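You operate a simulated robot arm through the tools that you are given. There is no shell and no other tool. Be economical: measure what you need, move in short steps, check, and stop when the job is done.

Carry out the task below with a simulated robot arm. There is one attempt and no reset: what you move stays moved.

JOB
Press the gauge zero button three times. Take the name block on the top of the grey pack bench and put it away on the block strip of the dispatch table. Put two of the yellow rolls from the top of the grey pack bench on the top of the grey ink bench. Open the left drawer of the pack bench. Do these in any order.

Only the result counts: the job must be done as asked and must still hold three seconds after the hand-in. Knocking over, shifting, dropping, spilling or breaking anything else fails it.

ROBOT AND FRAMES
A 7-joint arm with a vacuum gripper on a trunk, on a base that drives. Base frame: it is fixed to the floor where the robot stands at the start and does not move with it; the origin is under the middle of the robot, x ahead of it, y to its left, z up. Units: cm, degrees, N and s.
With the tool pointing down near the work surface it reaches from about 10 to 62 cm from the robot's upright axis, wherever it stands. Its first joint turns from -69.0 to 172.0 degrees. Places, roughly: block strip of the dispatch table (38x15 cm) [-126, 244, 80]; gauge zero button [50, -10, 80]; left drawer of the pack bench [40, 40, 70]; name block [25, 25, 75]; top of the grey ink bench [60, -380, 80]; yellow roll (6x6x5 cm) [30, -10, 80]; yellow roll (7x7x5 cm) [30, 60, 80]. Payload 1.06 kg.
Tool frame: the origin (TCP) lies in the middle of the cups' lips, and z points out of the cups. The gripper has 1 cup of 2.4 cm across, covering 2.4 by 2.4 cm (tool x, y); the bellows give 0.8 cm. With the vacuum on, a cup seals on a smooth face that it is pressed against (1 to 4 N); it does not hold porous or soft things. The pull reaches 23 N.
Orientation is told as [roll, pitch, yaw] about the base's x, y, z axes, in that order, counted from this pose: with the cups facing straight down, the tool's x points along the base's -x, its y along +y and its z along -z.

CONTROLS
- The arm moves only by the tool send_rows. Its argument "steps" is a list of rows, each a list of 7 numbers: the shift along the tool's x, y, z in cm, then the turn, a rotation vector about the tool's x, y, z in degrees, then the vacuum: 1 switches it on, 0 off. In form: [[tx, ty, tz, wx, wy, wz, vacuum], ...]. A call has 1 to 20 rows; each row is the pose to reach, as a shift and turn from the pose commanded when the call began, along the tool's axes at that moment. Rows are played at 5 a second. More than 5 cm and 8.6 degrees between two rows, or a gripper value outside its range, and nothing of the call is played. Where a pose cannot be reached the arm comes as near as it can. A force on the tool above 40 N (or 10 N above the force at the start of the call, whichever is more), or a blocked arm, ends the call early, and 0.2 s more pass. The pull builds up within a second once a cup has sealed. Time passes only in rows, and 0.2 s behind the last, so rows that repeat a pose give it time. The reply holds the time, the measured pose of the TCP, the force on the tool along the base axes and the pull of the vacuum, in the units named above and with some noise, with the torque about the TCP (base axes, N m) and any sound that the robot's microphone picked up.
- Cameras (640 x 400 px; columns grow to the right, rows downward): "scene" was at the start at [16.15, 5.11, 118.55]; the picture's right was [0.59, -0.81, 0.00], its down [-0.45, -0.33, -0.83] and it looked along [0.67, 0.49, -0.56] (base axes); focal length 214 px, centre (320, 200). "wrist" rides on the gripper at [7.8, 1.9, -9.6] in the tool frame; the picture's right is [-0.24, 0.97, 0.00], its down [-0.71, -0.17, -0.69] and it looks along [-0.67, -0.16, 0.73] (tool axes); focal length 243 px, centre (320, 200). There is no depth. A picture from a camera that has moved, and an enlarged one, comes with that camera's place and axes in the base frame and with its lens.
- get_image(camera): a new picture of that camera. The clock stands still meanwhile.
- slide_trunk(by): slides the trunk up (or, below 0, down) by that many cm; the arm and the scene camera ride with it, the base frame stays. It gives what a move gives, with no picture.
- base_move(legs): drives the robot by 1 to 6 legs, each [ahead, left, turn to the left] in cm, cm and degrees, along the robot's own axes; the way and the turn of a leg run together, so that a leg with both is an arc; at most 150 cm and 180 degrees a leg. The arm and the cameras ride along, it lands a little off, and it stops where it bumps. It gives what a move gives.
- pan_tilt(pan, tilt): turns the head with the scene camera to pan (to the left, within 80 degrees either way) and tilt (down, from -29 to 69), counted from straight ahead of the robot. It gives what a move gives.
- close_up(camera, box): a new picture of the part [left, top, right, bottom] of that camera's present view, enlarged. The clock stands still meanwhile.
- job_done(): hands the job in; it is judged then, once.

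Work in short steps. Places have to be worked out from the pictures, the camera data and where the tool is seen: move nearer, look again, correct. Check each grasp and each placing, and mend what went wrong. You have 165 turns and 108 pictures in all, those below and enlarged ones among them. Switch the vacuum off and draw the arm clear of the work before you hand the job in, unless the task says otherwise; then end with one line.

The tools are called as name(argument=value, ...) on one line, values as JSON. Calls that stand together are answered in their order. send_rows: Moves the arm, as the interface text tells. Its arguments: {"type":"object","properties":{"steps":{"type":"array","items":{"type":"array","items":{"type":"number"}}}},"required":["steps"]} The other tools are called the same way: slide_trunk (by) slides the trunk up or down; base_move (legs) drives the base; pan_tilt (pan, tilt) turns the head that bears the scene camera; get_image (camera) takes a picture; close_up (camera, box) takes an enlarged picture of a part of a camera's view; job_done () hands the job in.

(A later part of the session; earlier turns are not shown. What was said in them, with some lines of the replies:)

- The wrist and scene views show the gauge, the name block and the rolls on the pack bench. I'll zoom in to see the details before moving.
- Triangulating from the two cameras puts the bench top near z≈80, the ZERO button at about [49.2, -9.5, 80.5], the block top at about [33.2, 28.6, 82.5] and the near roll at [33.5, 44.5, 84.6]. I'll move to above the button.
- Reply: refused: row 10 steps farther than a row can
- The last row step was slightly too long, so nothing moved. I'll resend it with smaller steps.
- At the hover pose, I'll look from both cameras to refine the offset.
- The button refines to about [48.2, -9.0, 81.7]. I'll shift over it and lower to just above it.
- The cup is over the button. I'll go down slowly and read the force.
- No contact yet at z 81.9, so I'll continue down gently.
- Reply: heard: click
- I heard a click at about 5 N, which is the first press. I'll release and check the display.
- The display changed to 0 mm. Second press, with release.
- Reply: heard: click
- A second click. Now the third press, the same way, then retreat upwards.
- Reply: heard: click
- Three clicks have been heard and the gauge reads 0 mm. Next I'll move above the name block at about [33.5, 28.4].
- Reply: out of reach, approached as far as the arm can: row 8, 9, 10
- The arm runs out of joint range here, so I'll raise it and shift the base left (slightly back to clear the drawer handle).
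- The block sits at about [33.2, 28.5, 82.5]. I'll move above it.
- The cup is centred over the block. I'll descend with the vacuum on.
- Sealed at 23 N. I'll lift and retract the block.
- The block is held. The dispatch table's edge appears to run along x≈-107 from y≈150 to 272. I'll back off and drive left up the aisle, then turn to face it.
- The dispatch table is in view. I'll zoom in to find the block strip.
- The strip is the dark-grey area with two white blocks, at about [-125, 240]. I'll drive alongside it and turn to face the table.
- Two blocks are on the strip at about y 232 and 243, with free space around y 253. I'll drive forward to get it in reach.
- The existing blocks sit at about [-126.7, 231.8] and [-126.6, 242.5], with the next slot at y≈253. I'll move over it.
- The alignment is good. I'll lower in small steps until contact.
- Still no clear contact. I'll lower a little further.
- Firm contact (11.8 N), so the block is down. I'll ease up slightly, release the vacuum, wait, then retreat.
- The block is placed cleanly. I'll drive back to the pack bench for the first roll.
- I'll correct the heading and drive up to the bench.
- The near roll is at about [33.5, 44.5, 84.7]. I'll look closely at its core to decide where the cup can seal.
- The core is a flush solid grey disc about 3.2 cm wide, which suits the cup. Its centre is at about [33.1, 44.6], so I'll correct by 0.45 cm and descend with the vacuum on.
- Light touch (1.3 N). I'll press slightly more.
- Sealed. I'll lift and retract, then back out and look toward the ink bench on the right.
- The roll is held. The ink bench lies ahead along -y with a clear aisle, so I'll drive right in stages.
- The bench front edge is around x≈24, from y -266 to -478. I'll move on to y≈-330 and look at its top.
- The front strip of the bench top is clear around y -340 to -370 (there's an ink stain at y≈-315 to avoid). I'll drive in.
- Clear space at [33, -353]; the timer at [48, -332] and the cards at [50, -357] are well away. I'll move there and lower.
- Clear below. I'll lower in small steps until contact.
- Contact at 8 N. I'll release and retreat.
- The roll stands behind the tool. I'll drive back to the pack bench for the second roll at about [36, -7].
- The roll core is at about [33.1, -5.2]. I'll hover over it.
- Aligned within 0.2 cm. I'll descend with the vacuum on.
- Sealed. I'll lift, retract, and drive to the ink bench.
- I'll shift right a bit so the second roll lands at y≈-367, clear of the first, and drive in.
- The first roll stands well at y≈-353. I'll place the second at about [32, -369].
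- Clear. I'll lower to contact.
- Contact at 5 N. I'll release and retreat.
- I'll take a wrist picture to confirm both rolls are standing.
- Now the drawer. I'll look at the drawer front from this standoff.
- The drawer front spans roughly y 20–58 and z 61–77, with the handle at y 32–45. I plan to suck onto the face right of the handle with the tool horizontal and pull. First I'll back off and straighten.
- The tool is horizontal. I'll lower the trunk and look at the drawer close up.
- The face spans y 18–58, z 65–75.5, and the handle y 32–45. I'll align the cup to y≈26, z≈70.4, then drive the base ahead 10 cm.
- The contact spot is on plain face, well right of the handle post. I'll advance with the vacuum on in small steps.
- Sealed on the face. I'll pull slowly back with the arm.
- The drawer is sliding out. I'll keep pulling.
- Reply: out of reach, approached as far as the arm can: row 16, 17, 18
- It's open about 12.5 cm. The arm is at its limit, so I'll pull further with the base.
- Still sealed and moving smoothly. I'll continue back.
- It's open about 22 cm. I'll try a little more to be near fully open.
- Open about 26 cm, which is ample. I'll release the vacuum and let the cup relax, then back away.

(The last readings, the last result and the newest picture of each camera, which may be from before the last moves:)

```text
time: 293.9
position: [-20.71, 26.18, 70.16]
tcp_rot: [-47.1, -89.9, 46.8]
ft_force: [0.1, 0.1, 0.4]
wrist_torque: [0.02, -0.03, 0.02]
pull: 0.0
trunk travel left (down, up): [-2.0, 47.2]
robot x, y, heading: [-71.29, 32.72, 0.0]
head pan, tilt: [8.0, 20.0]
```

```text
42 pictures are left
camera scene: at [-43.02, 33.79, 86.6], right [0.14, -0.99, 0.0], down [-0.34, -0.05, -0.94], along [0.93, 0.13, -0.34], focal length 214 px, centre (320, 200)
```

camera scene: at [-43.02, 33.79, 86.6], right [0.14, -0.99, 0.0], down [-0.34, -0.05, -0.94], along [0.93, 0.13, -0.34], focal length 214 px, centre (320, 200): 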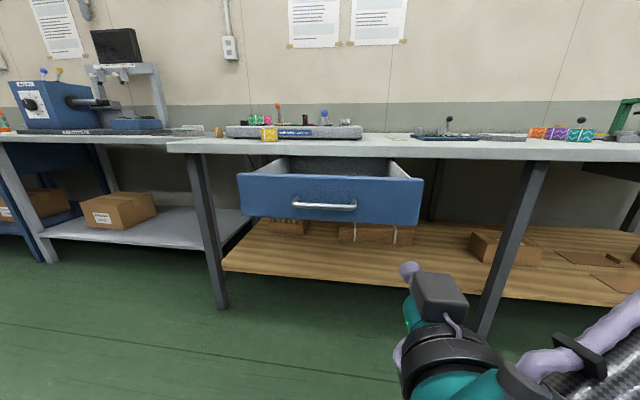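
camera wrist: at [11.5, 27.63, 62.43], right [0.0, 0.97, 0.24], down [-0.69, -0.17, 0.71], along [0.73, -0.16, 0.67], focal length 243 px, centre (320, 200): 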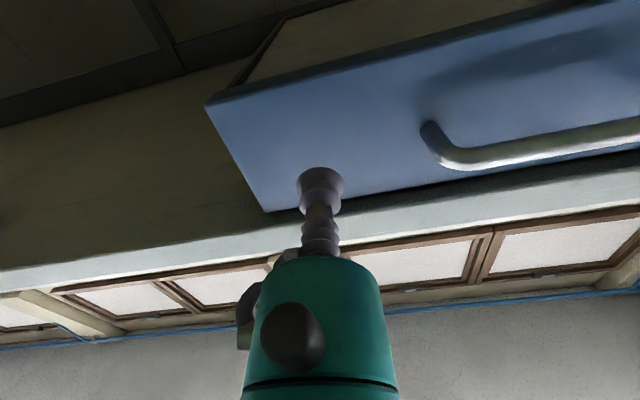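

The drawer stays open. I'll raise the trunk and check the ink bench from here for the second roll.

slide_trunk(by=45)

pan_tilt(pan=-70, tilt=15)

get_image(camera="scene")

```text
refused: 45 is not a number from -40 to 40
```

```text
time: 295.4
position: [-20.77, 26.36, 70.17]
tcp_rot: [-48.5, -89.8, 48.3]
ft_force: [0.9, -0.6, -0.4]
wrist_torque: [0.03, -0.01, 0.03]
pull: 0.0
trunk travel left (down, up): [-2.0, 47.2]
robot x, y, heading: [-71.06, 32.68, 0.0]
head pan, tilt: [-70.0, 15.0]
```

```text
41 pictures are left
camera scene: at [-49.07, 23.74, 87.42], right [-0.94, -0.34, 0.0], down [-0.09, 0.24, -0.97], along [0.33, -0.91, -0.26], focal length 214 px, centre (320, 200)
```

scene: 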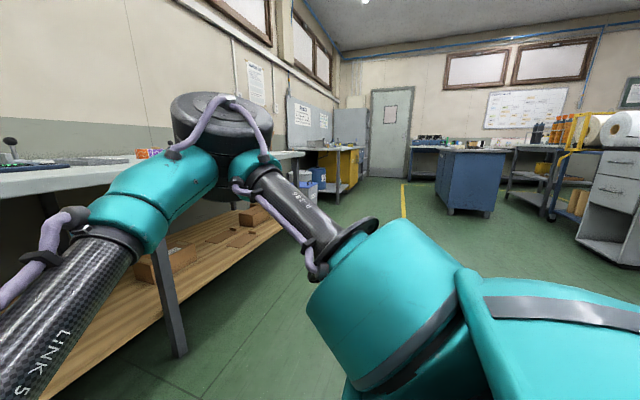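

slide_trunk(by=40)

close_up(camera="scene", box=[280, 120, 380, 220])

```text
time: 299.3
position: [-20.69, 26.27, 110.12]
tcp_rot: [-38.9, -89.9, 38.7]
ft_force: [0.7, -0.3, 0.1]
wrist_torque: [-0.02, 0.03, 0.01]
pull: 0.0
trunk travel left (down, up): [-42.0, 7.2]
robot x, y, heading: [-70.59, 32.63, -0.2]
head pan, tilt: [-70.0, 15.0]
```

```text
4.00 times, centred on (330, 170) of scene
camera zoom: at [-61.28, 23.76, 129.34], right [-0.94, -0.34, 0.0], down [-0.09, 0.24, -0.97], along [0.33, -0.91, -0.26], focal length 858 px, centre (280, 320)
```

zoom: 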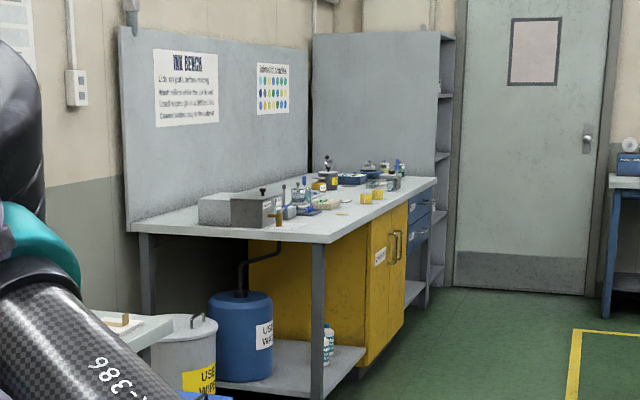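

Both yellow rolls stand upright on the ink bench, the drawer is open, the block is placed, and the button was pressed three times. The arm is clear with the vacuum off, so I'll hand in.

job_done()

```text
The job is handed in.
```

I finished all four tasks and handed the job in; the reply only confirmed the hand-in. The zero button was pressed three times, with three clicks heard. The name block is on the dispatch table's block strip, two yellow rolls stand on the ink bench, and the pack bench's left drawer is open about 26 cm.
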